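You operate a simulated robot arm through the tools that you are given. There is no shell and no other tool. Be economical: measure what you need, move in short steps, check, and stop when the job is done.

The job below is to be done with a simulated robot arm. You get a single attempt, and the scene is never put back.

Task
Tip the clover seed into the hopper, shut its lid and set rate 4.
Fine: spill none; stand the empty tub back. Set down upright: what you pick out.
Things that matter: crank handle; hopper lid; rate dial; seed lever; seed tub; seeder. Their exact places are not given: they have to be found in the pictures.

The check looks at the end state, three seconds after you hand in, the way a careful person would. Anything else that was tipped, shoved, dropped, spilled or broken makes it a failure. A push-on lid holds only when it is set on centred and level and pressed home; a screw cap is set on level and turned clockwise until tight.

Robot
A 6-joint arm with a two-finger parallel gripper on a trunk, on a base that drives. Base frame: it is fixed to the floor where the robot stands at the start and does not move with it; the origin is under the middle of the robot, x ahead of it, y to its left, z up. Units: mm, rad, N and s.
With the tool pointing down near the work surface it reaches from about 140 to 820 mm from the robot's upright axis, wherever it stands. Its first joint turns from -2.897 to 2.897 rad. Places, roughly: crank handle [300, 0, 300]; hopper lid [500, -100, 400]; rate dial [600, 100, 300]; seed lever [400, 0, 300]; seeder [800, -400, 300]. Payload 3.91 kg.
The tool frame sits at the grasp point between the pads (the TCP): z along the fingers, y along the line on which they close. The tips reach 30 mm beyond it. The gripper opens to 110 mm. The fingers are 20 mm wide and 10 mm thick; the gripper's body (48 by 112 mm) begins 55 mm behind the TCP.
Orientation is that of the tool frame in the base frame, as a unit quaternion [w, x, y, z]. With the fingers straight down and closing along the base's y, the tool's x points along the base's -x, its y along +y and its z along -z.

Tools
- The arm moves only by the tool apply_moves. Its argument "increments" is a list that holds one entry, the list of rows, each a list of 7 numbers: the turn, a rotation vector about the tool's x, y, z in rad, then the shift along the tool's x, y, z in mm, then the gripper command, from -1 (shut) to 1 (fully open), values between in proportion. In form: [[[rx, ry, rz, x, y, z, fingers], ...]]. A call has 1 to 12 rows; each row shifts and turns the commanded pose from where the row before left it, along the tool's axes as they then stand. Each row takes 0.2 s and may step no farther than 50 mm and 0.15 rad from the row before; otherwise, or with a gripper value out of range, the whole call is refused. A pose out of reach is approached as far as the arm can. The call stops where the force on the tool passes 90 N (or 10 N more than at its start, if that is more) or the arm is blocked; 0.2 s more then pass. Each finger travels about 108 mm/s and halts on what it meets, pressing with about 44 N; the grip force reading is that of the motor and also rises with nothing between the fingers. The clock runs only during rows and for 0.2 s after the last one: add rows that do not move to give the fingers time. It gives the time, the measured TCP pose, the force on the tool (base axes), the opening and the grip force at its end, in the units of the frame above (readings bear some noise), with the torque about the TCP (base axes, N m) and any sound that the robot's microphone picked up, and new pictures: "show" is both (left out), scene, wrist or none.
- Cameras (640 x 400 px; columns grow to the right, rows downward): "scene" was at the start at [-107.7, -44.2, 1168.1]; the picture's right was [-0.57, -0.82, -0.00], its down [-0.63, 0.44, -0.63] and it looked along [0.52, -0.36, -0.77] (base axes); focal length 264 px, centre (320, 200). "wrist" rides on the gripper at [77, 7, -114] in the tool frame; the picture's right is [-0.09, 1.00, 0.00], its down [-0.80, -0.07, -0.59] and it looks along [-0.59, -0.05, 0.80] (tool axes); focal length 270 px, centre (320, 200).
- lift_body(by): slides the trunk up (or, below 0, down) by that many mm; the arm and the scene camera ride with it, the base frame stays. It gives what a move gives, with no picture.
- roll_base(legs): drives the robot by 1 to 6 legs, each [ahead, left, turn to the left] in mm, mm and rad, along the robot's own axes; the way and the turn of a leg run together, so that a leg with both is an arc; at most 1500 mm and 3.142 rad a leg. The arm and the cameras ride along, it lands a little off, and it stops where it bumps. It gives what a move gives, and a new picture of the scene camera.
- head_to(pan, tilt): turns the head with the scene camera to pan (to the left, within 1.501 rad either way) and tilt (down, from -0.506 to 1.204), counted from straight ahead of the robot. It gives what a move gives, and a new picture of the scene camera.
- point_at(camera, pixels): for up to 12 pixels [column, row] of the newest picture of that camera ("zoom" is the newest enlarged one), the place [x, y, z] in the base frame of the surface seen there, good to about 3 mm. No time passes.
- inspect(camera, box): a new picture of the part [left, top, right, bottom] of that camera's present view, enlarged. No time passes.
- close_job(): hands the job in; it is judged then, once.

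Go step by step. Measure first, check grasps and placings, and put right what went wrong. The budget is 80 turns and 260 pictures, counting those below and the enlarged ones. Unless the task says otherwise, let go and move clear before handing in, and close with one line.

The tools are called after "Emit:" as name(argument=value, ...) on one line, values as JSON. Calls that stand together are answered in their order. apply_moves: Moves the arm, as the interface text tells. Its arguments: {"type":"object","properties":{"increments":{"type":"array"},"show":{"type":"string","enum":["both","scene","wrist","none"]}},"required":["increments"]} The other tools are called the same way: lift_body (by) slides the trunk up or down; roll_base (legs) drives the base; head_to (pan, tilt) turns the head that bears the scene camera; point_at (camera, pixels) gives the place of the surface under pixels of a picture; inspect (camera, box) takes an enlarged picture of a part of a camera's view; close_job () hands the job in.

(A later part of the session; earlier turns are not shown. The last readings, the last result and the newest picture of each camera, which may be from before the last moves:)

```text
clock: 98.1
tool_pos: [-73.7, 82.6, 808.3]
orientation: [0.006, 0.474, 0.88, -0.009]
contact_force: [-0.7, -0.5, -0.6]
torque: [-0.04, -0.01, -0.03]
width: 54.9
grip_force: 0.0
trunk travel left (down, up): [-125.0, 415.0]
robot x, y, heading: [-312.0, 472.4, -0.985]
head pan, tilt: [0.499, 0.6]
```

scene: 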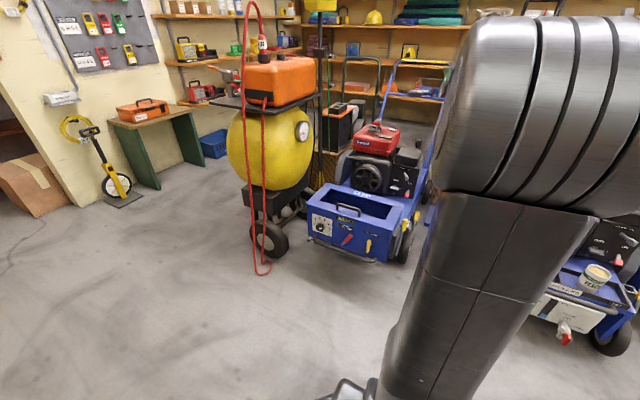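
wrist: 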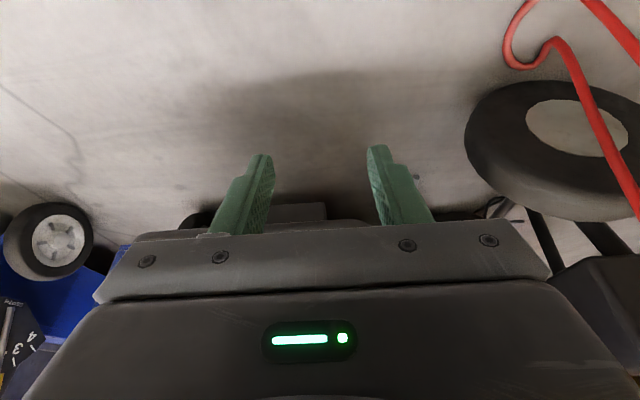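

Emit:
inspect(camera="scene", box=[300, 205, 345, 245])

Emit:
inspect(camera="scene", box=[300, 180, 410, 270])

```text
10.00 times, centred on (322, 225) of scene
```

zoom: 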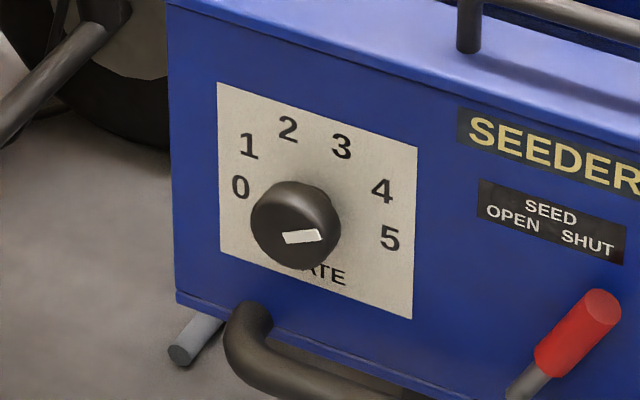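

```text
4.44 times, centred on (355, 225) of scene
```

zoom: 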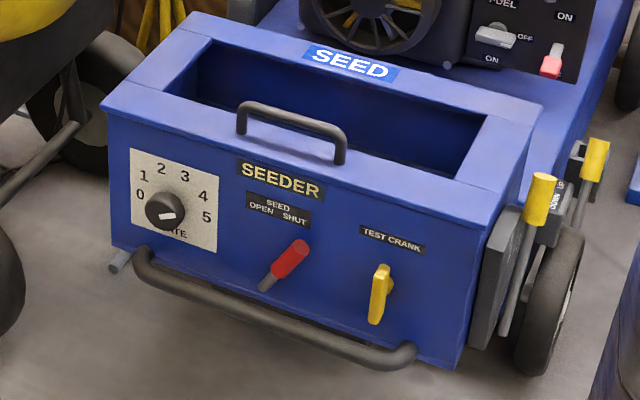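

Head-on labels fit ±20/60/100°, so 4 is at +60°; pointer estimated 62–64°. Zoom tighter to be sure.

Emit:
inspect(camera="scene", box=[308, 212, 336, 240])

```text
14.29 times, centred on (322, 226) of scene
```

zoom: 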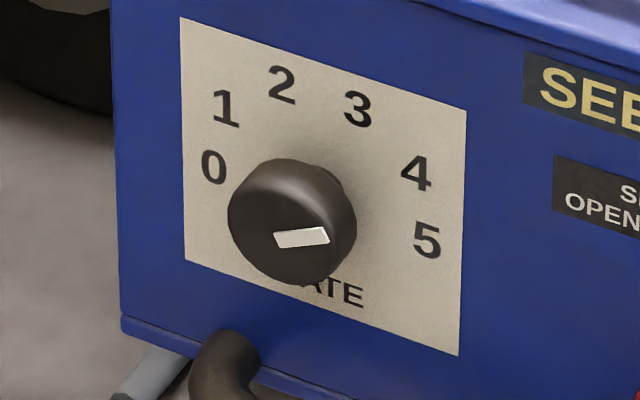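

Tight zoom gives the pointer at ≈60°, exactly on 4, and the lever is SHUT. Now drive to the work place between tubs and hopper.

Emit:
roll_base(legs=[[560, 0, 0]])

Emit:
head_to(pan=0.5, tilt=0.8)

```text
clock: 101.3
tool_pos: [234.2, -391.8, 808.7]
orientation: [0.006, 0.479, 0.878, -0.009]
contact_force: [0.2, -0.3, -0.7]
torque: [0.01, -0.01, -0.01]
width: 55.4
grip_force: 0.0
trunk travel left (down, up): [-125.0, 415.0]
robot x, y, heading: [-1.8, -4.7, -0.992]
head pan, tilt: [0.499, 0.6]
```

scene: 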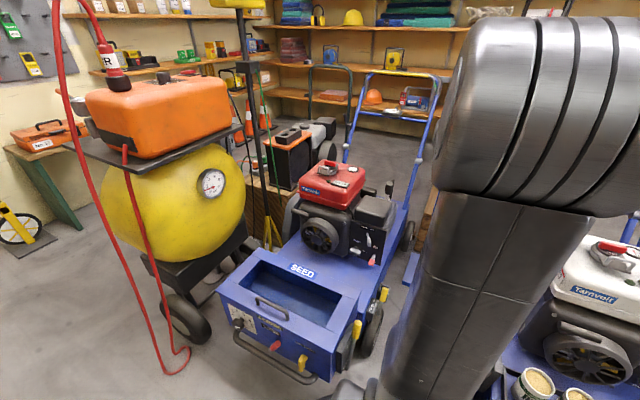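

```text
clock: 102.1
tool_pos: [233.4, -391.5, 808.2]
orientation: [0.007, 0.479, 0.878, -0.009]
contact_force: [-1.0, 0.2, 0.3]
torque: [0.03, 0.0, -0.03]
width: 55.3
grip_force: 0.0
trunk travel left (down, up): [-125.0, 415.0]
robot x, y, heading: [0.2, 1.3, -0.994]
head pan, tilt: [0.499, 0.799]
```

scene: 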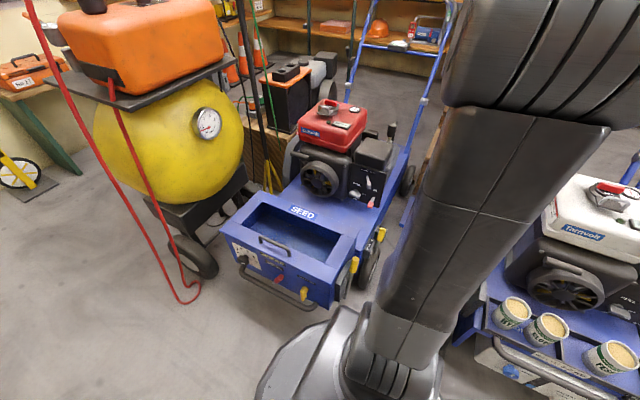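

Good overview; the tub and hopper are both in reach. Rotate the gripper so it closes across the lid handle, and go above it.

Emit:
apply_moves(increments=[[[0, 0, -0.143, 0, 0, 0, 0], [0, 0, -0.143, 0, 0, 0, 0], [0, 0, -0.143, 0, 0, 0, 0], [0, 0, -0.143, 0, 0, 0, 0], [0, 0, -0.143, 0, 0, 0, 0], [0, 0, -0.143, 0, 0, 0, 0], [0, 0, -0.143, 0, 0, 0, 0], [0, 0, -0.143, 0, 0, 0, 0], [0, 0, -0.143, 0, 0, 0, 0], [0, 0, -0.143, 0, 0, 0, 0], [0, 0, -0.143, 0, 0, 0, 0]]], show="none")

Emit:
apply_moves(increments=[[[0, 0, 0, -34.6, 16.5, 20.7, 0], [0, 0, 0, -34.6, 16.5, 20.7, 0], [0, 0, 0, -34.6, 16.5, 20.7, 0], [0, 0, 0, -34.6, 16.5, 20.7, 0], [0, 0, 0, -34.6, 16.5, 20.7, 0], [0, 0, 0, -34.6, 16.5, 20.7, 0], [0, 0, 0, -34.6, 16.5, 20.7, 0], [0, 0, 0, -34.6, 16.5, 20.7, 0], [0, 0, 0, -34.6, 16.5, 20.7, 0], [0, 0, 0, -34.6, 16.5, 20.7, 0], [0, 0, 0, -34.6, 16.5, 20.7, 0], [0, 0, 0, -34.6, 16.5, 20.7, 0]]], show="wrist")

```text
clock: 104.5
tool_pos: [234.6, -392.8, 808.2]
orientation: [-0.002, -0.284, 0.959, -0.011]
contact_force: [-0.1, -0.3, 0.3]
torque: [0.03, 0.03, -0.01]
width: 55.0
grip_force: 0.0
trunk travel left (down, up): [-125.0, 415.0]
robot x, y, heading: [-4.3, -5.6, -0.994]
head pan, tilt: [0.499, 0.799]
```

```text
clock: 107.1
tool_pos: [474.9, -6.3, 550.0]
orientation: [-0.003, -0.284, 0.959, -0.011]
contact_force: [0.8, -0.8, 1.2]
torque: [0.03, -0.03, -0.01]
width: 55.0
grip_force: 0.1
trunk travel left (down, up): [-125.0, 415.0]
robot x, y, heading: [0.2, -2.5, -0.996]
head pan, tilt: [0.499, 0.799]
```

wrist: 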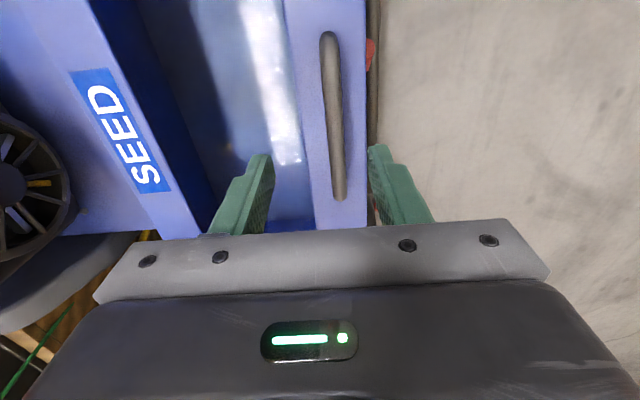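

Handle between fingers but 8 mm off; correct, descend, grip, and lift along the hinge arc to about 30°.

Emit:
apply_moves(increments=[[[0, 0, 0, 0, 8, 30, 0], [0, 0, 0, 0, 0, 31, 0], [0, 0, 0, 0, 0, 0, -1], [0, 0, 0, 0, 0, 0, -1], [0, 0, 0, 0, 0, 0, -1], [0, 0, 0, 0, -4.4, -14.8, -1], [0, 0, 0, 0, -5.2, -14.5, -1], [0, 0, 0, 0, -6.8, -13.8, -1], [0, 0, 0, 0, -7.7, -13.3, -1], [0, 0, 0, 0, -9, -12.4, -1], [0, 0, 0, 0, -9.9, -11.8, -1], [0, 0, 0, 0, 0, 0, -1]]], show="both")

```text
clock: 109.7
tool_pos: [492.0, -32.4, 575.4]
orientation: [0.0, -0.284, 0.959, -0.012]
contact_force: [-29.8, 40.2, 36.4]
torque: [0.19, -0.16, 0.94]
width: 11.9
grip_force: 45.0
trunk travel left (down, up): [-125.0, 415.0]
robot x, y, heading: [-1.7, -2.0, -0.998]
head pan, tilt: [0.499, 0.799]
```

scene: 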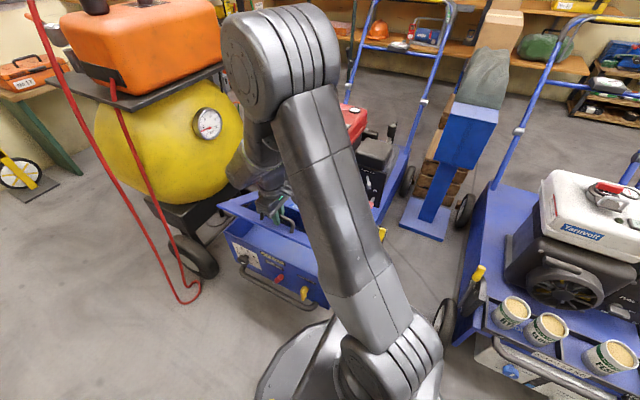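
wrist: 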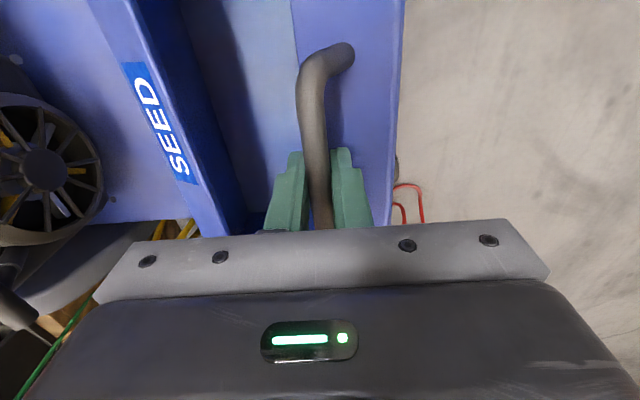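

Lid is at ~27° with a hinge radius of about 200 mm (hinge at the back edge). Continue the arc to ~75°.

Emit:
apply_moves(increments=[[[0, 0, 0, 0, -8, -13.5, -1], [0, 0, 0, 0, -8, -13.5, -1], [0, 0, 0, 0, -13.4, -11.6, -1], [0, 0, 0, 0, -14.4, -10.6, -1], [0, 0, 0, 0, -15.2, -9.2, -1], [0, 0, 0, 0, -16, -7.9, -1], [0, 0, 0, 0, -16.6, -6.4, -1], [0, 0, 0, 0, -17, -5, -1], [0, 0, 0, 0, -17.5, -3.4, -1], [0, 0, 0, 0, -17.7, -1.9, -1], [0, 0, 0, 0, 0, 0, -1]]], show="wrist")

```text
clock: 112.1
tool_pos: [572.9, -153.1, 655.4]
orientation: [-0.004, -0.283, 0.959, -0.009]
contact_force: [3.9, 1.1, -30.7]
torque: [0.11, -0.09, 0.89]
width: 11.8
grip_force: 44.8
trunk travel left (down, up): [-125.0, 415.0]
robot x, y, heading: [0.1, -1.5, -0.992]
head pan, tilt: [0.499, 0.799]
```

wrist: 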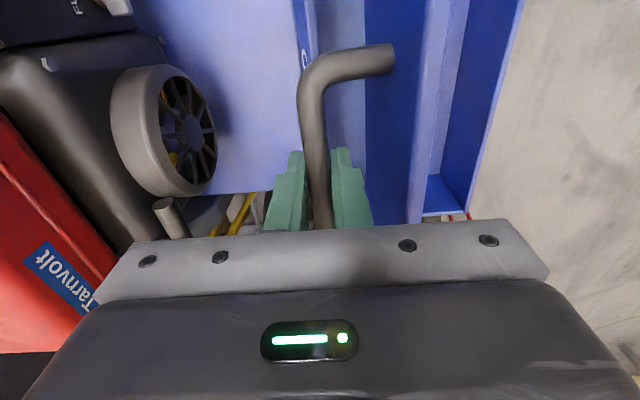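

On the arc at ~75°. Continue to about 100° gently and see whether a stop is met.

Emit:
apply_moves(increments=[[[0, 0, 0, 0, -17.8, 1, -1], [0, 0, 0, 0, -17.7, 2, -1], [0, 0, 0, 0, -17.6, 3, -1], [0, 0, 0, 0, -17.3, 4.4, -1], [0, 0, 0, 0, -16.8, 5.7, -1], [0, 0, 0, 0, 0, 0, -1]]], show="both")

```text
clock: 113.5
tool_pos: [621.4, -225.5, 644.1]
orientation: [-0.001, -0.283, 0.959, -0.012]
contact_force: [21.7, 10.7, 7.7]
torque: [0.26, -0.44, 0.88]
width: 11.9
grip_force: 45.1
trunk travel left (down, up): [-125.0, 415.0]
robot x, y, heading: [1.6, -3.8, -0.993]
head pan, tilt: [0.499, 0.799]
```

scene: 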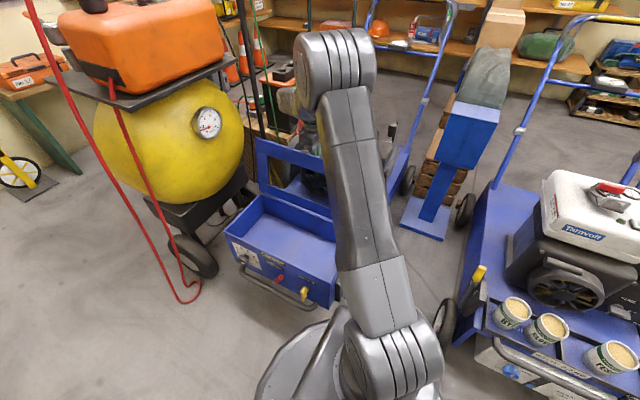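
wrist: 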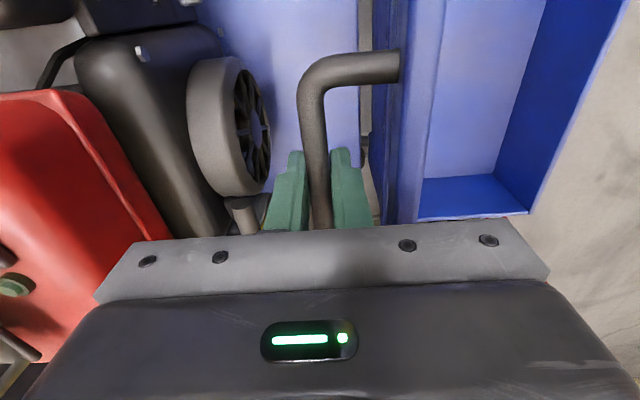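

Lid at ~99°. Push a little further to find its rest stop.

Emit:
apply_moves(increments=[[[0, 0, 0, 0, -8, 3.4, -1], [0, 0, 0, 0, -8, 3.7, -1], [0, 0, 0, 0, -8, 4, -1], [0, 0, 0, 0, 0, 0, -1]]], show="none")

```text
clock: 114.5
tool_pos: [629.2, -239.6, 635.5]
orientation: [-0.003, -0.286, 0.958, -0.009]
contact_force: [-26.5, 57.3, 34.0]
torque: [0.07, 0.31, 0.52]
width: 11.9
grip_force: 45.0
trunk travel left (down, up): [-125.0, 415.0]
robot x, y, heading: [-0.6, -1.7, -0.989]
head pan, tilt: [0.499, 0.799]
```

A stop is felt at ~104° (62 N), so the lid should rest past vertical. Ease off, release modestly, lift away, and check.

Emit:
apply_moves(increments=[[[0, 0, 0, 0, 5, -2, -1], [0, 0, 0, 0, 0, 0, -0.5], [0, 0, 0, 0, 0, 0, -0.5], [0, 0, 0, 0, 0, -30, -0.5], [0, 0, 0, 0, 0, -40, -0.5], [0, 0, 0, 0, 0, -40, -0.5], [0, 0, 0, 40, 0, -30, -0.5], [0, 0, 0, 45, 0, 0, -0.5], [0, 0, 0, 45, 0, 0, 0], [0, 0, 0, 0, 0, 0, 0]]], show="both")

```text
clock: 116.7
tool_pos: [519.7, -310.7, 775.2]
orientation: [-0.003, -0.283, 0.959, -0.011]
contact_force: [-0.3, -0.2, 0.1]
torque: [0.02, 0.01, 0.0]
width: 55.2
grip_force: 0.2
trunk travel left (down, up): [-125.0, 415.0]
robot x, y, heading: [-3.3, -3.5, -0.988]
head pan, tilt: [0.499, 0.799]
```

scene: 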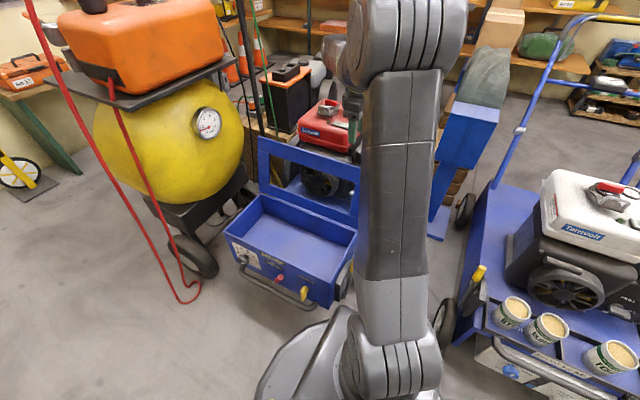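
wrist: 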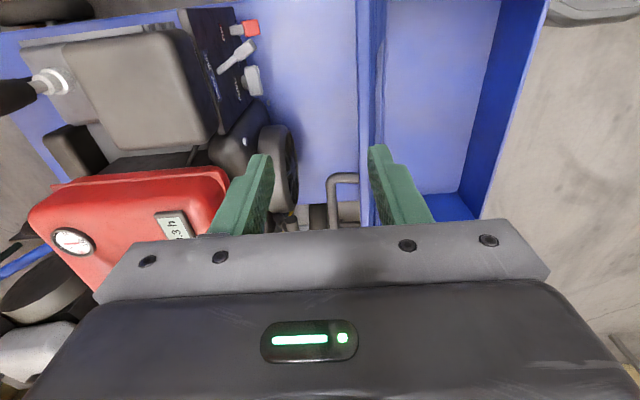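

Lid stays open. Now measure the three tubs (clover is the middle one at (547,328)).

Emit:
inspect(camera="scene", box=[480, 280, 640, 390])

Emit:
point_at(camera="zoom", pixels=[[220, 165], [275, 175], [325, 175], [275, 135], [272, 215], [268, 170], [130, 110], [175, 110], [530, 280], [285, 240], [230, 245], [210, 220]])

```text
3.64 times, centred on (560, 335) of scene
```

zoom: 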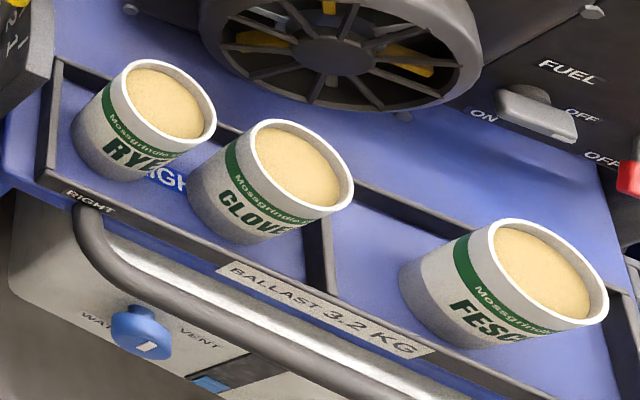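

```text
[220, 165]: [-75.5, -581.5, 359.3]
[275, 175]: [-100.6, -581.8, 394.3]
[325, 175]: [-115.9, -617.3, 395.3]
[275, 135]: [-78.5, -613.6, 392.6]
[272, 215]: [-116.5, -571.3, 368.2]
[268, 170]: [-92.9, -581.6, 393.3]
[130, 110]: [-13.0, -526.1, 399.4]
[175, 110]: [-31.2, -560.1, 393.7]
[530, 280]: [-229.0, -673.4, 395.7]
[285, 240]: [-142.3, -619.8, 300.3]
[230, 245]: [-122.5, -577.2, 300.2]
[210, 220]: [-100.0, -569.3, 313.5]
```

Tub rim centre ≈ (-103,-606), z 300–400, Ø≈75; neighbours lie along direction 29.5°, so I'll close across that. Move above the clover tub.

Emit:
apply_moves(increments=[[[0, 0, 0, 48, 6.7, 0, 0], [0, 0, 0, 48, 6.7, 0, 0], [0, 0, 0, 48, 6.7, 0, 0], [0, 0, 0, 48, 6.7, 0, 0], [0, 0, 0, 48, 6.7, 0, 0], [0, 0, 0, 48, 6.7, 0, 0], [0, 0, 0, 48, 6.7, 0, 0], [0, 0, 0, 48, 6.7, 0, 0], [0, 0, 0, 48, 6.7, 0, 0], [0, 0, 0, 48, 6.7, 0, 0], [0, 0, 0, 48, 6.7, 0, 0], [0, 0, 0, 48, 6.7, 0, 0]]], show="none")

Emit:
apply_moves(increments=[[[0, 0, 0.07, 36, 5, 0, 1], [0, 0, 0, 36, 5, 0, 1], [0, 0, 0, 36, 5, 0, 1], [0, 0, 0, 0, 0, 45, 1], [0, 0, 0, 0, 0, 45, 1], [0, 0, 0, 0, 0, 45, 1], [0, 0, 0, 0, 0, 45, 1], [0, 0, 0, 0, 0, 0, 1]]], show="wrist")

Emit:
head_to(pan=-0.6, tilt=0.9)

```text
clock: 119.3
tool_pos: [-8.1, -555.7, 781.5]
orientation: [-0.002, -0.283, 0.959, -0.01]
contact_force: [0.0, -0.1, 0.5]
torque: [0.02, 0.01, 0.03]
width: 55.1
grip_force: 0.2
trunk travel left (down, up): [-125.0, 415.0]
robot x, y, heading: [0.6, -2.6, -1.001]
head pan, tilt: [0.499, 0.799]
```

```text
clock: 121.1
tool_pos: [-108.4, -601.3, 599.8]
orientation: [-0.002, -0.25, 0.968, -0.01]
contact_force: [-0.6, -0.5, 0.0]
torque: [0.0, -0.02, 0.0]
width: 109.8
grip_force: 0.1
trunk travel left (down, up): [-125.0, 415.0]
robot x, y, heading: [-0.1, -2.2, -0.995]
head pan, tilt: [0.499, 0.799]
```

wrist: 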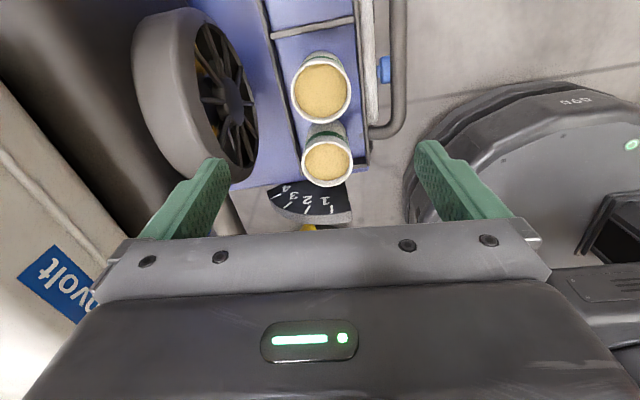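

```text
clock: 122.4
tool_pos: [-108.7, -600.7, 600.9]
orientation: [-0.002, -0.25, 0.968, -0.011]
contact_force: [0.9, -0.3, 0.2]
torque: [0.01, -0.03, 0.03]
width: 109.9
grip_force: 0.1
trunk travel left (down, up): [-125.0, 415.0]
robot x, y, heading: [-1.9, 0.1, -0.994]
head pan, tilt: [-0.6, 0.901]
```

scene: 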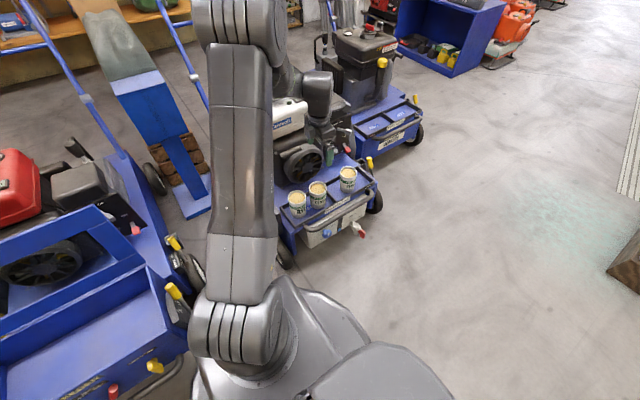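

Wrist view shows two tubs at (322,93) and (327,160); measure them to confirm which is clover, and check the fan-guard clearance.

Emit:
point_at(camera="wrist", pixels=[[322, 93], [293, 90], [350, 97], [318, 60], [324, 120], [327, 160], [303, 160], [352, 160], [255, 160], [240, 100], [200, 100], [380, 70]])

Emit:
inspect(camera="wrist", box=[220, 20, 420, 200])

```text
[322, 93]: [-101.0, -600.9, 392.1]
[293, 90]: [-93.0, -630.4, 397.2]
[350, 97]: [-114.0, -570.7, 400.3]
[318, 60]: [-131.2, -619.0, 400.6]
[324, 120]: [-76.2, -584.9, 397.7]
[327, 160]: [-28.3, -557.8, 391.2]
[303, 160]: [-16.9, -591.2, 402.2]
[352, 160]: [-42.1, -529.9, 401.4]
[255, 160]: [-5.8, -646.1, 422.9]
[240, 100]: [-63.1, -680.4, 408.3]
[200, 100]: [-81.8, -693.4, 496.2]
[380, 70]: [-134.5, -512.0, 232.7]
```

```text
2.22 times, centred on (320, 110) of wrist
```

zoom: 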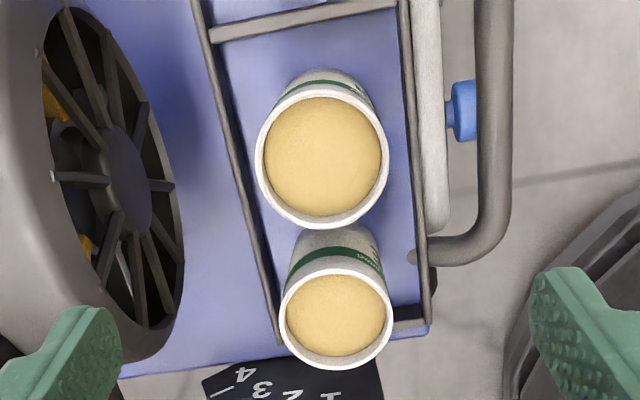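

Clover centre ≈ (-103.5,-601.5), Ø≈66, rim z 400; fan guard is 87 mm away, so the open fingers clear. Descend and grip.

Emit:
apply_moves(increments=[[[0, 0, 0, -4.1, -2.9, 45, 1], [0, 0, 0, 0, 0, 45, 1], [0, 0, 0, 0, 0, 45, 1], [0, 0, 0, 0, 0, 40, 1], [0, 0, 0, 0, 0, 30, 1], [0, 0, 0, 0, 0, 26, 1], [0, 0, 0, 0, 0, 0, 0.5], [0, 0, 0, 0, 0, 0, 0], [0, 0, 0, 0, 0, 0, -1], [0, 0, 0, 0, 0, 0, -1]]], show="wrist")

```text
clock: 124.6
tool_pos: [-102.6, -607.5, 370.1]
orientation: [-0.001, -0.25, 0.968, -0.01]
contact_force: [-1.4, -1.0, -0.8]
torque: [-0.05, -0.01, 0.0]
width: 67.1
grip_force: 44.3
trunk travel left (down, up): [-125.0, 415.0]
robot x, y, heading: [-3.1, -1.5, -0.992]
head pan, tilt: [-0.6, 0.901]
```

wrist: 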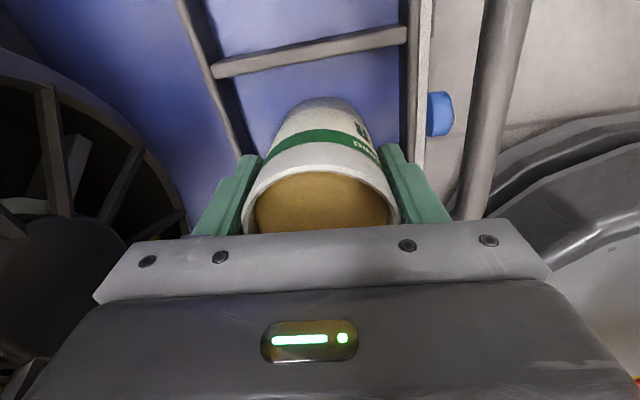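

Tub gripped at width 67. Lift straight up and carry it over the hopper, keeping level, then yaw for a sideways pour.

Emit:
apply_moves(increments=[[[0, 0, 0, 0, 0, -20, -1], [0, 0, 0, 0, 0, -40, -1], [0, 0, 0, 0, 0, -42, -1], [0, 0, 0, 0, 0, -42, -1], [0, 0, 0, 0, 0, -42, -1], [0, 0, 0, 0, 0, -42, -1], [0, 0, 0, 0, 0, -40, -1], [0, 0, 0, 0, 0, -20, -1], [0, 0, 0, -20, 39, 0, -1], [0, 0, 0, -20, 39, 0, -1], [0, 0, 0, -20, 39, 0, -1], [0, 0, 0, -20, 39, 0, -1]]], show="none")

Emit:
apply_moves(increments=[[[0, 0, 0, -45, 0, 0, -1], [0, 0, 0, -45, 0, 0, -1], [0, 0, 0, -45, 0, 0, -1], [0, 0, 0, -45, 0, 0, -1], [0, 0, 0, -45, 0, 0, -1], [0, 0, 0, -45, 0, 0, -1], [0, 0, 0, -45, 0, 0, -1], [0, 0, 0, -45, 0, 0, -1], [0, 0, 0, -45, 0, 0, -1], [0, 0, 0, -45, 0, 0, -1], [0, 0, 0, -45, 0, 0, -1], [0, 0, 0, -45, 0, 0, -1]]], show="none")

Emit:
apply_moves(increments=[[[0, 0, 0, -42, 0, 0, -1], [0, 0, 0, -42, 0, 0, -1], [0, 0, 0, -42, 0, 0, -1], [0, 0, 0, -40, 0, 0, -1], [0, 0, -0.131, 0, 0, 0, -1], [0, 0, -0.131, 0, 0, 0, -1], [0, 0, -0.131, 0, 0, 0, -1], [0, 0, -0.131, 0, 0, 0, -1], [0, 0, -0.131, 0, 0, 0, -1], [0, 0, -0.131, 0, 0, 0, -1], [0, 0, -0.131, 0, 0, 0, -1], [0, 0, 0, 0, 0, 0, -1]]], show="wrist")

Emit:
head_to(pan=0.5, tilt=0.8)

```text
clock: 127.2
tool_pos: [-107.2, -424.4, 653.1]
orientation: [-0.002, -0.25, 0.968, -0.01]
contact_force: [0.1, -0.1, -2.2]
torque: [0.02, -0.04, 0.0]
width: 66.9
grip_force: 43.9
trunk travel left (down, up): [-125.0, 415.0]
robot x, y, heading: [1.0, -7.0, -0.995]
head pan, tilt: [-0.6, 0.901]
```

```text
clock: 129.8
tool_pos: [364.2, -164.6, 648.8]
orientation: [-0.002, -0.25, 0.968, -0.011]
contact_force: [0.0, 0.3, -0.8]
torque: [0.01, -0.02, 0.01]
width: 66.7
grip_force: 44.6
trunk travel left (down, up): [-125.0, 415.0]
robot x, y, heading: [-0.6, -3.3, -0.992]
head pan, tilt: [-0.6, 0.901]
```

```text
clock: 132.4
tool_pos: [510.3, -84.0, 647.0]
orientation: [-0.007, -0.653, 0.757, -0.008]
contact_force: [-1.0, 0.7, -1.3]
torque: [0.02, -0.03, -0.01]
width: 66.8
grip_force: 43.9
trunk travel left (down, up): [-125.0, 415.0]
robot x, y, heading: [-2.0, -0.6, -0.994]
head pan, tilt: [-0.6, 0.901]
```

wrist: 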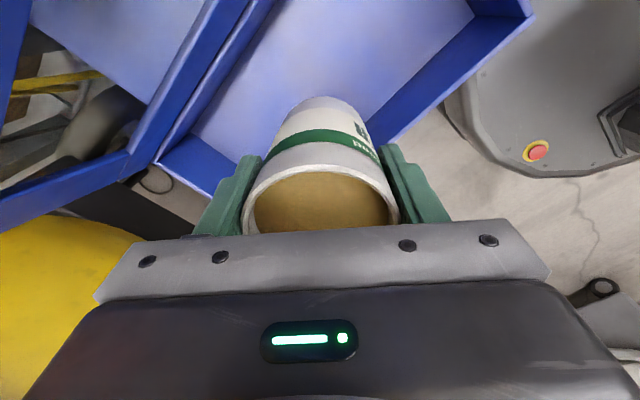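

```text
clock: 133.7
tool_pos: [510.4, -83.7, 647.0]
orientation: [-0.007, -0.653, 0.757, -0.008]
contact_force: [-0.2, -0.3, -1.5]
torque: [0.0, 0.02, -0.02]
width: 66.5
grip_force: 44.1
trunk travel left (down, up): [-125.0, 415.0]
robot x, y, heading: [2.0, -4.2, -0.994]
head pan, tilt: [0.499, 0.799]
```

scene: 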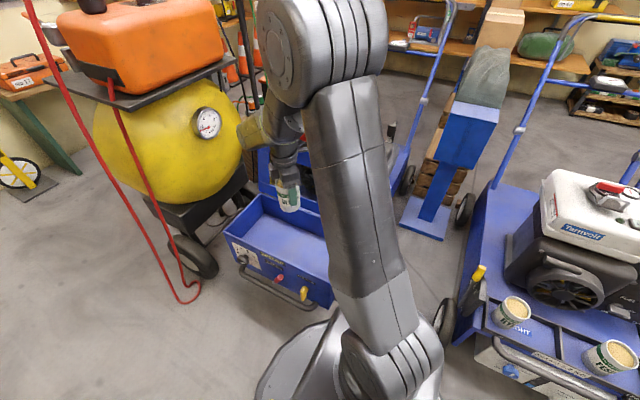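

Tub is over the hopper, upright, camera on the upper side for the tilt. Begin tilting (about tool y, mouth to the left) and check reach.

Emit:
apply_moves(increments=[[[0, 0.1, 0, 0, 0, 0, -1], [0, 0.1, 0, 0, 0, 0, -1], [0, 0.1, 0, 0, 0, 0, -1], [0, 0.1, 0, 0, 0, 0, -1], [0, 0.1, 0, 0, 0, 0, -1], [0, 0.1, 0, 0, 0, 0, -1], [0, 0.1, 0, 0, 0, 0, -1], [0, 0, 0, 0, 0, 0, -1]]], show="both")

Emit:
point_at(camera="scene", pixels=[[238, 150], [225, 85], [215, 175]])

```text
clock: 135.5
tool_pos: [511.3, -84.1, 647.6]
orientation: [-0.267, -0.61, 0.709, -0.232]
contact_force: [1.0, 0.5, -2.7]
torque: [0.0, -0.01, 0.02]
width: 66.8
grip_force: 43.3
trunk travel left (down, up): [-125.0, 415.0]
robot x, y, heading: [-0.4, -3.7, -0.99]
head pan, tilt: [0.499, 0.799]
```

scene: 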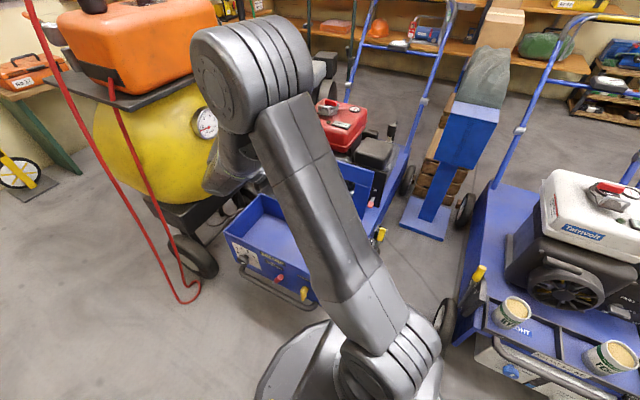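
wrist: 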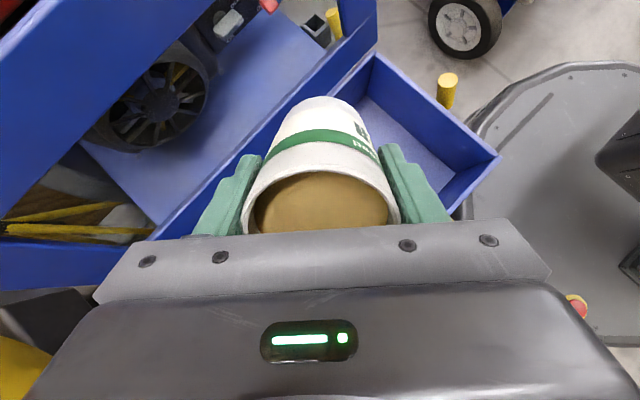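

```text
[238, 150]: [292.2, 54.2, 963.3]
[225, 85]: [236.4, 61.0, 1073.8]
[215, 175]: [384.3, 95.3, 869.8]
```

40° tilt with no trouble and no flow yet. Continue slowly.

Emit:
point_at(camera="scene", pixels=[[150, 130], [195, 150], [185, 190], [100, 60], [180, 70]])

Emit:
apply_moves(increments=[[[0, 0.05, 0, 0, 0, 0, -1], [0, 0.05, 0, 0, 0, 0, -1], [0, 0.05, 0, 0, 0, 0, -1], [0, 0.05, 0, 0, 0, 0, -1], [0, 0.05, 0, 0, 0, 0, -1], [0, 0.05, 0, 0, 0, 0, -1], [0, 0.05, 0, 0, 0, 0, -1], [0, 0.05, 0, 0, 0, 0, -1], [0, 0.05, 0, 0, 0, 0, -1], [0, 0.05, 0, 0, 0, 0, -1], [0, 0.05, 0, 0, 0, 0, -1], [0, 0, 0, 0, 0, 0, -1]]], show="both")

```text
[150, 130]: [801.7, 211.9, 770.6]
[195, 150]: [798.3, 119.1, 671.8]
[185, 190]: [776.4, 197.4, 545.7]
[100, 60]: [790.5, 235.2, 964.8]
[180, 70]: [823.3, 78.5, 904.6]
```

```text
clock: 138.1
tool_pos: [509.1, -83.8, 647.5]
orientation: [-0.449, -0.524, 0.611, -0.388]
contact_force: [0.1, -0.2, -0.6]
torque: [0.01, -0.04, 0.03]
width: 66.8
grip_force: 44.2
trunk travel left (down, up): [-125.0, 415.0]
robot x, y, heading: [0.4, -0.6, -0.998]
head pan, tilt: [0.499, 0.799]
```

scene: 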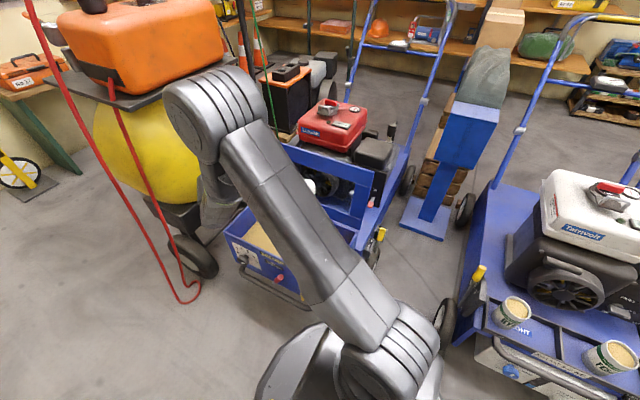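
wrist: 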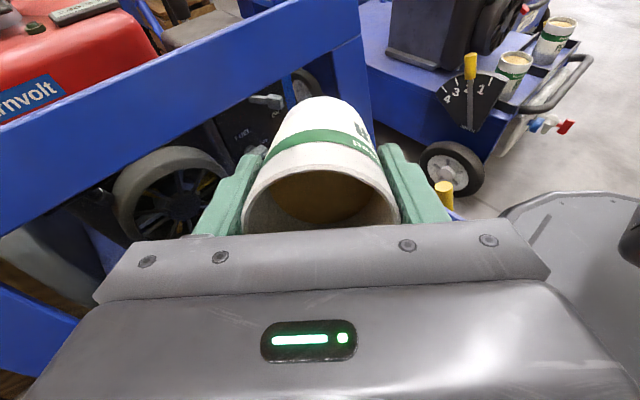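

At ~72° the seed is flowing into the hopper (tan at (265,240)). Check for spill and continue tilting.

Emit:
inspect(camera="scene", box=[200, 170, 340, 300])

Emit:
apply_moves(increments=[[[0, 0.06, 0, 0, 0, 0, -1], [0, 0.06, 0, 0, 0, 0, -1], [0, 0.06, 0, 0, 0, 0, -1], [0, 0.06, 0, 0, 0, 0, -1], [0, 0.06, 0, 0, 0, 0, -1], [0, 0.06, 0, 0, 0, 0, -1], [0, 0.06, 0, 0, 0, 0, -1], [0, 0.06, 0, 0, 0, 0, -1], [0, 0.06, 0, 0, 0, 0, -1], [0, 0.06, 0, 0, 0, 0, -1], [0, 0.06, 0, 0, 0, 0, -1], [0, 0, 0, 0, 0, 0, -1]]], show="both")

Emit:
inspect(camera="wrist", box=[200, 80, 460, 250])

```text
3.08 times, centred on (270, 235) of scene
```

zoom: 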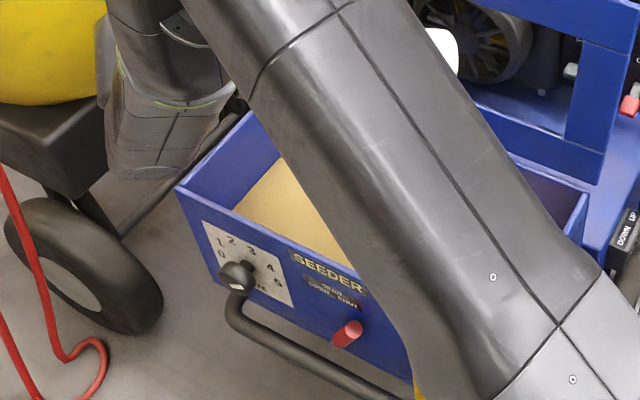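

```text
clock: 140.7
tool_pos: [505.1, -93.7, 642.9]
orientation: [0.604, 0.392, -0.453, 0.525]
contact_force: [0.0, 0.1, -2.2]
torque: [0.02, -0.01, -0.02]
width: 66.7
grip_force: 44.2
out of reach, approached as far as the arm can: row 10, 11
trunk travel left (down, up): [-125.0, 415.0]
robot x, y, heading: [-2.8, -1.8, -0.99]
head pan, tilt: [0.499, 0.799]
```

scene: 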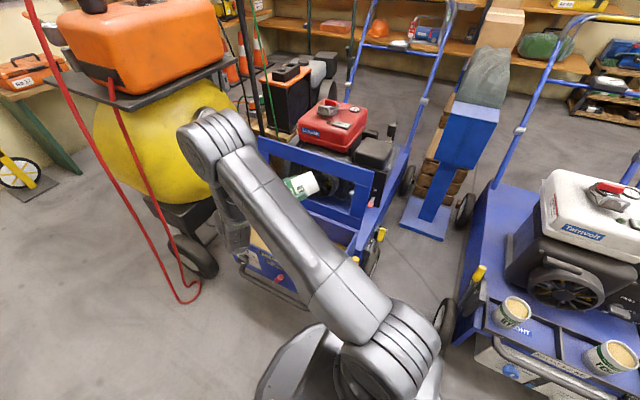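
wrist: 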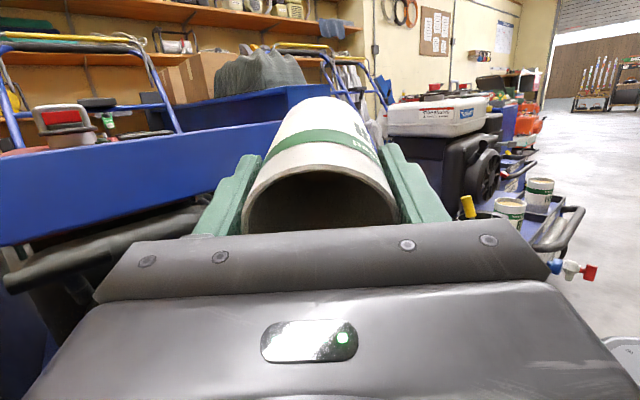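

```text
2.35 times, centred on (330, 165) of wrist
```

zoom: 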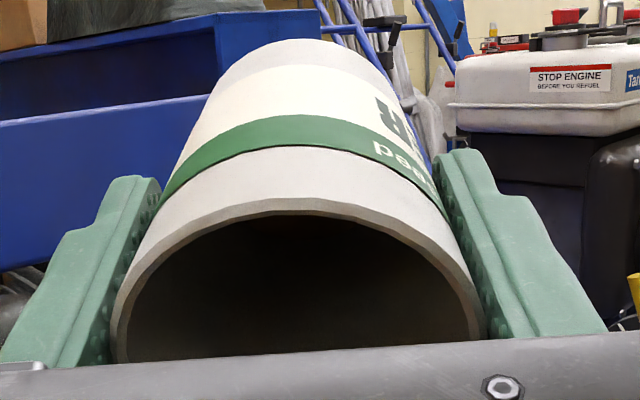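

Tilted to 106° before the wrist bend limit; no spill seen. Swing the tilt azimuth outward to free the wrist, then tilt further to empty it fully.

Emit:
apply_moves(increments=[[[0.122, 0, 0.036, 0, 0, 0, -1], [0.122, 0, 0.036, 0, 0, 0, -1], [0.122, 0, 0.036, 0, 0, 0, -1], [0.122, 0, 0.036, 0, 0, 0, -1], [0.122, 0, 0.036, 0, 0, 0, -1], [0.122, 0, 0.036, 0, 0, 0, -1], [0, 0.1, 0, 0, 0, 0, -1], [0, 0.1, 0, 0, 0, 0, -1], [0, 0.1, 0, 0, 0, 0, -1], [0, 0.1, 0, 0, 0, 0, -1], [0, 0.1, 0, 0, 0, 0, -1], [0, 0, 0, 0, 0, 0, -1]]], show="both")

Emit:
inspect(camera="scene", box=[180, 150, 360, 310])

```text
clock: 143.3
tool_pos: [506.9, -94.8, 644.4]
orientation: [0.383, 0.48, -0.247, 0.749]
contact_force: [0.0, -0.2, -1.6]
torque: [0.01, 0.01, -0.01]
width: 66.8
grip_force: 44.1
out of reach, approached as far as the arm can: row 8, 9, 10, 11
trunk travel left (down, up): [-125.0, 415.0]
robot x, y, heading: [-0.9, -0.8, -0.996]
head pan, tilt: [0.499, 0.799]
```

scene: 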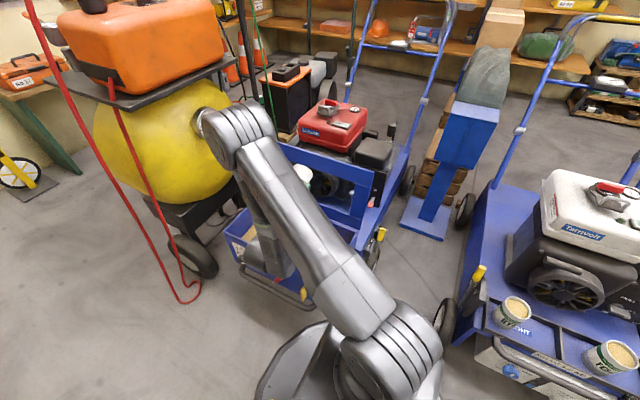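
wrist: 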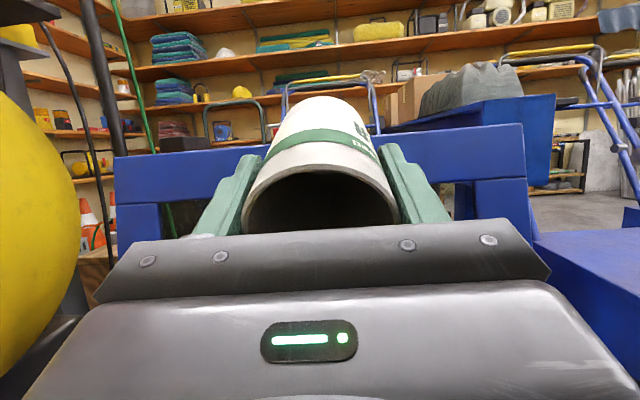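

```text
2.50 times, centred on (270, 230) of scene
```

zoom: 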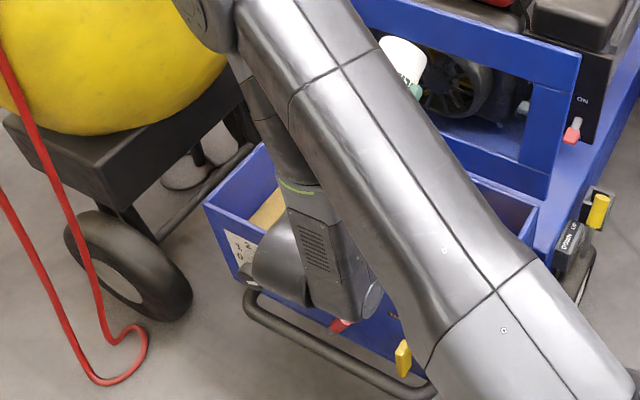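

Tilt now ~115°. Look into the tub to see if any seed remains.

Emit:
inspect(camera="wrist", box=[235, 150, 410, 240])

Emit:
apply_moves(increments=[[[0, 0, 0, 0, 0, 8, -1], [0, 0, 0, 0, 0, -8, -1], [0, 0, 0, 0, 0, 8, -1], [0, 0, 0, 0, 0, -8, -1], [0, 0, 0, 0, 0, 8, -1], [0, 0, 0, 0, 0, -8, -1], [0, 0, 0, 0, 0, 0, -1], [0, 0, 0, 0, 0, 0, -1], [0, -0.15, 0, 0, 0, 0, -1], [0, -0.15, 0, 0, 0, 0, -1], [0, -0.15, 0, 0, 0, 0, -1], [0, -0.15, 0, 0, 0, 0, -1]]], show="both")

Emit:
inspect(camera="wrist", box=[235, 150, 410, 240])

```text
3.66 times, centred on (322, 195) of wrist
```

zoom: 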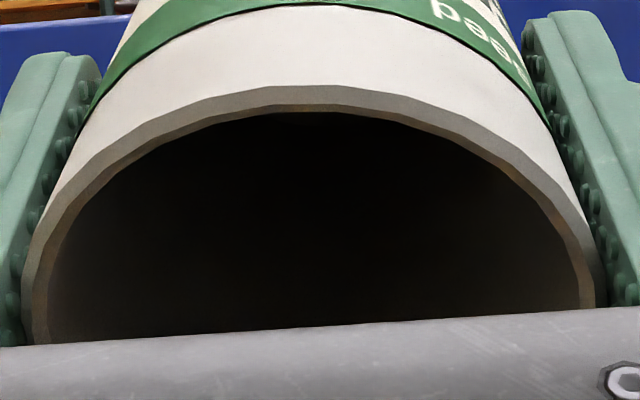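

```text
clock: 145.9
tool_pos: [504.8, -95.2, 643.2]
orientation: [0.293, 0.681, -0.351, 0.573]
contact_force: [0.0, 0.0, -2.6]
torque: [-0.03, 0.02, 0.02]
width: 66.7
grip_force: 43.7
trunk travel left (down, up): [-125.0, 415.0]
robot x, y, heading: [-4.2, -1.9, -0.994]
head pan, tilt: [0.499, 0.799]
```

scene: 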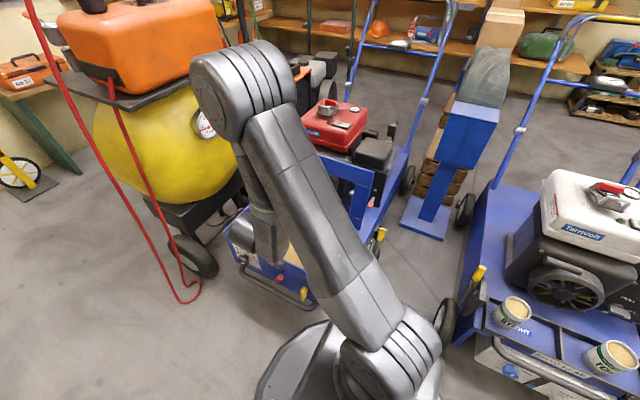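
wrist: 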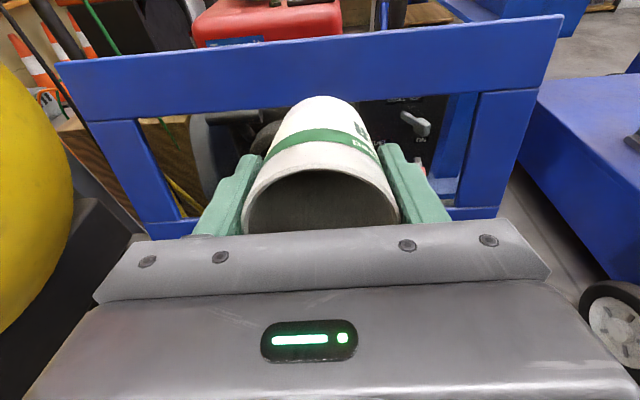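

```text
3.66 times, centred on (322, 195) of wrist
```

zoom: 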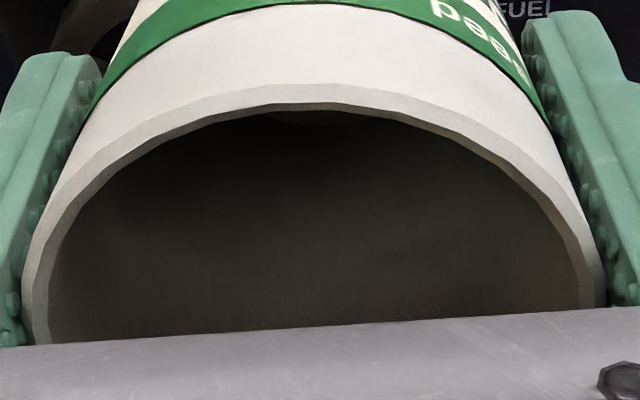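

The tub interior is bare grey: empty. Bring it upright and yaw it back to the pick orientation.

Emit:
apply_moves(increments=[[[0, -0.14, 0, 0, 0, 0, -1], [0, -0.14, 0, 0, 0, 0, -1], [0, -0.14, 0, 0, 0, 0, -1], [0, -0.14, 0, 0, 0, 0, -1], [0, -0.14, 0, 0, 0, 0, -1], [0, -0.14, 0, 0, 0, 0, -1], [0, -0.14, 0, 0, 0, 0, -1], [0, -0.14, 0, 0, 0, 0, -1], [0, -0.14, 0, 0, 0, 0, -1], [0, -0.136, 0, 0, 0, 0, -1], [0, 0, 0, 0, 0, 0, -1]]], show="none")

Emit:
apply_moves(increments=[[[0, 0, 0.14, 0, 0, 0, -1], [0, 0, 0.14, 0, 0, 0, -1], [0, 0, 0.14, 0, 0, 0, -1], [0, 0, 0.14, 0, 0, 0, -1], [0, 0, 0.14, 0, 0, 0, -1], [0, 0, 0.14, 0, 0, 0, -1], [0, 0, 0.14, 0, 0, 0, -1], [0, 0, 0.14, 0, 0, 0, -1], [0, 0, 0.14, 0, 0, 0, -1], [0, 0, 0.14, 0, 0, 0, -1], [0, 0, 0.14, 0, 0, 0, -1], [0, 0, 0.14, 0, 0, 0, -1]]], show="both")

```text
clock: 148.3
tool_pos: [505.5, -94.1, 643.1]
orientation: [-0.001, 0.889, -0.458, 0.002]
contact_force: [0.2, 0.2, -1.5]
torque: [-0.03, -0.02, -0.02]
width: 66.9
grip_force: 44.1
trunk travel left (down, up): [-125.0, 415.0]
robot x, y, heading: [-0.4, -1.2, -0.995]
head pan, tilt: [0.499, 0.799]
```

```text
clock: 150.9
tool_pos: [505.5, -93.7, 643.8]
orientation: [0.002, -0.253, 0.968, -0.003]
contact_force: [-0.8, -0.4, -1.4]
torque: [0.02, -0.01, 0.0]
width: 66.6
grip_force: 44.2
trunk travel left (down, up): [-125.0, 415.0]
robot x, y, heading: [2.4, -2.1, -0.995]
head pan, tilt: [0.499, 0.799]
```

scene: 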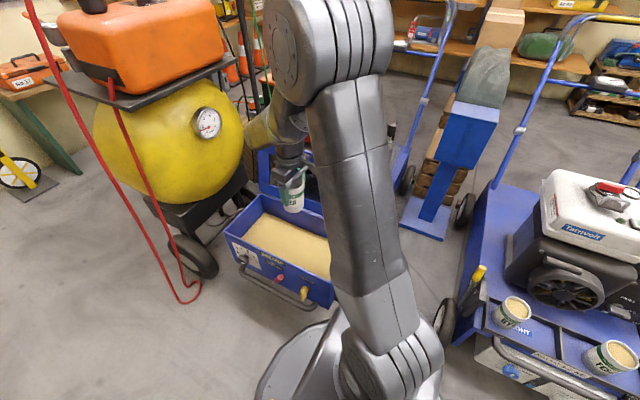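
wrist: 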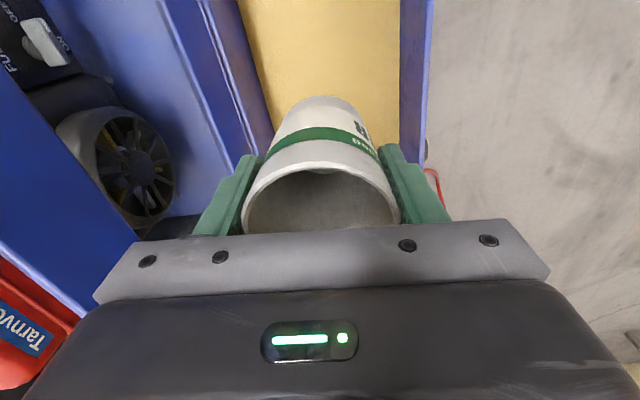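

Tub upright and empty, seed in hopper. Carry it back over its place.

Emit:
apply_moves(increments=[[[0, 0, 0, 46, 0, 0, -1], [0, 0, 0, 46, 0, 0, -1], [0, 0, 0, 46, 0, 0, -1], [0, 0, 0, 46, 0, 0, -1], [0, 0, 0, 46, 0, 0, -1], [0, 0, 0, 46, 0, 0, -1], [0, 0, 0, 46, 0, 0, -1], [0, 0, 0, 46, 0, 0, -1], [0, 0, 0, 46, 0, 0, -1], [0, 0, 0, 46, 0, 0, -1], [0, 0, 0, 46, 0, 0, -1], [0, 0, 0, 46, 0, 0, -1]]], show="none")

Emit:
apply_moves(increments=[[[0, 0, 0, 39, -25, 0, -1], [0, 0, 0, 39, -25, 0, -1], [0, 0, 0, 38, -25, 0, -1], [0, 0, 0, 38, -25, 0, -1], [0, 0, 0, 38, -25, 0, -1], [0, 0, 0, 38, -25, 0, -1], [0, 0, 0, 0, 0, 40, -1], [0, 0, 0, 0, 0, 40, -1], [0, 0, 0, 0, 0, 40, -1], [0, 0, 0, 0, 0, 30, -1], [0, 0, 0, 0, 0, 0, -1]]], show="wrist")

```text
clock: 153.5
tool_pos: [24.5, -364.7, 641.4]
orientation: [0.001, -0.254, 0.967, -0.001]
contact_force: [0.1, 0.1, -1.7]
torque: [-0.01, 0.02, 0.01]
width: 66.9
grip_force: 44.4
trunk travel left (down, up): [-125.0, 415.0]
robot x, y, heading: [-0.6, -3.9, -0.996]
head pan, tilt: [0.499, 0.799]
```

```text
clock: 155.9
tool_pos: [-102.5, -609.6, 491.2]
orientation: [0.002, -0.254, 0.967, -0.002]
contact_force: [-0.2, 0.0, -2.5]
torque: [-0.01, 0.02, 0.0]
width: 66.9
grip_force: 44.3
trunk travel left (down, up): [-125.0, 415.0]
robot x, y, heading: [1.1, -1.3, -0.991]
head pan, tilt: [0.499, 0.799]
```

wrist: 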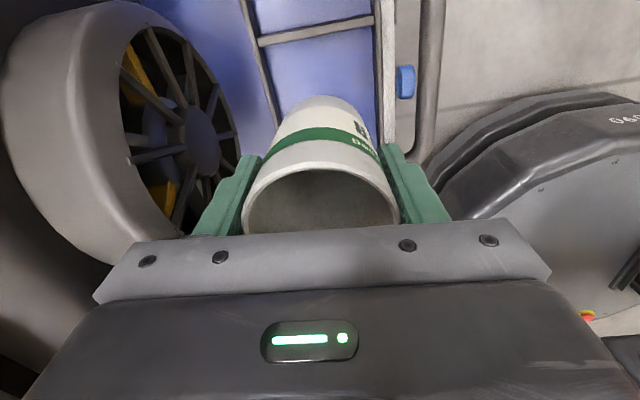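

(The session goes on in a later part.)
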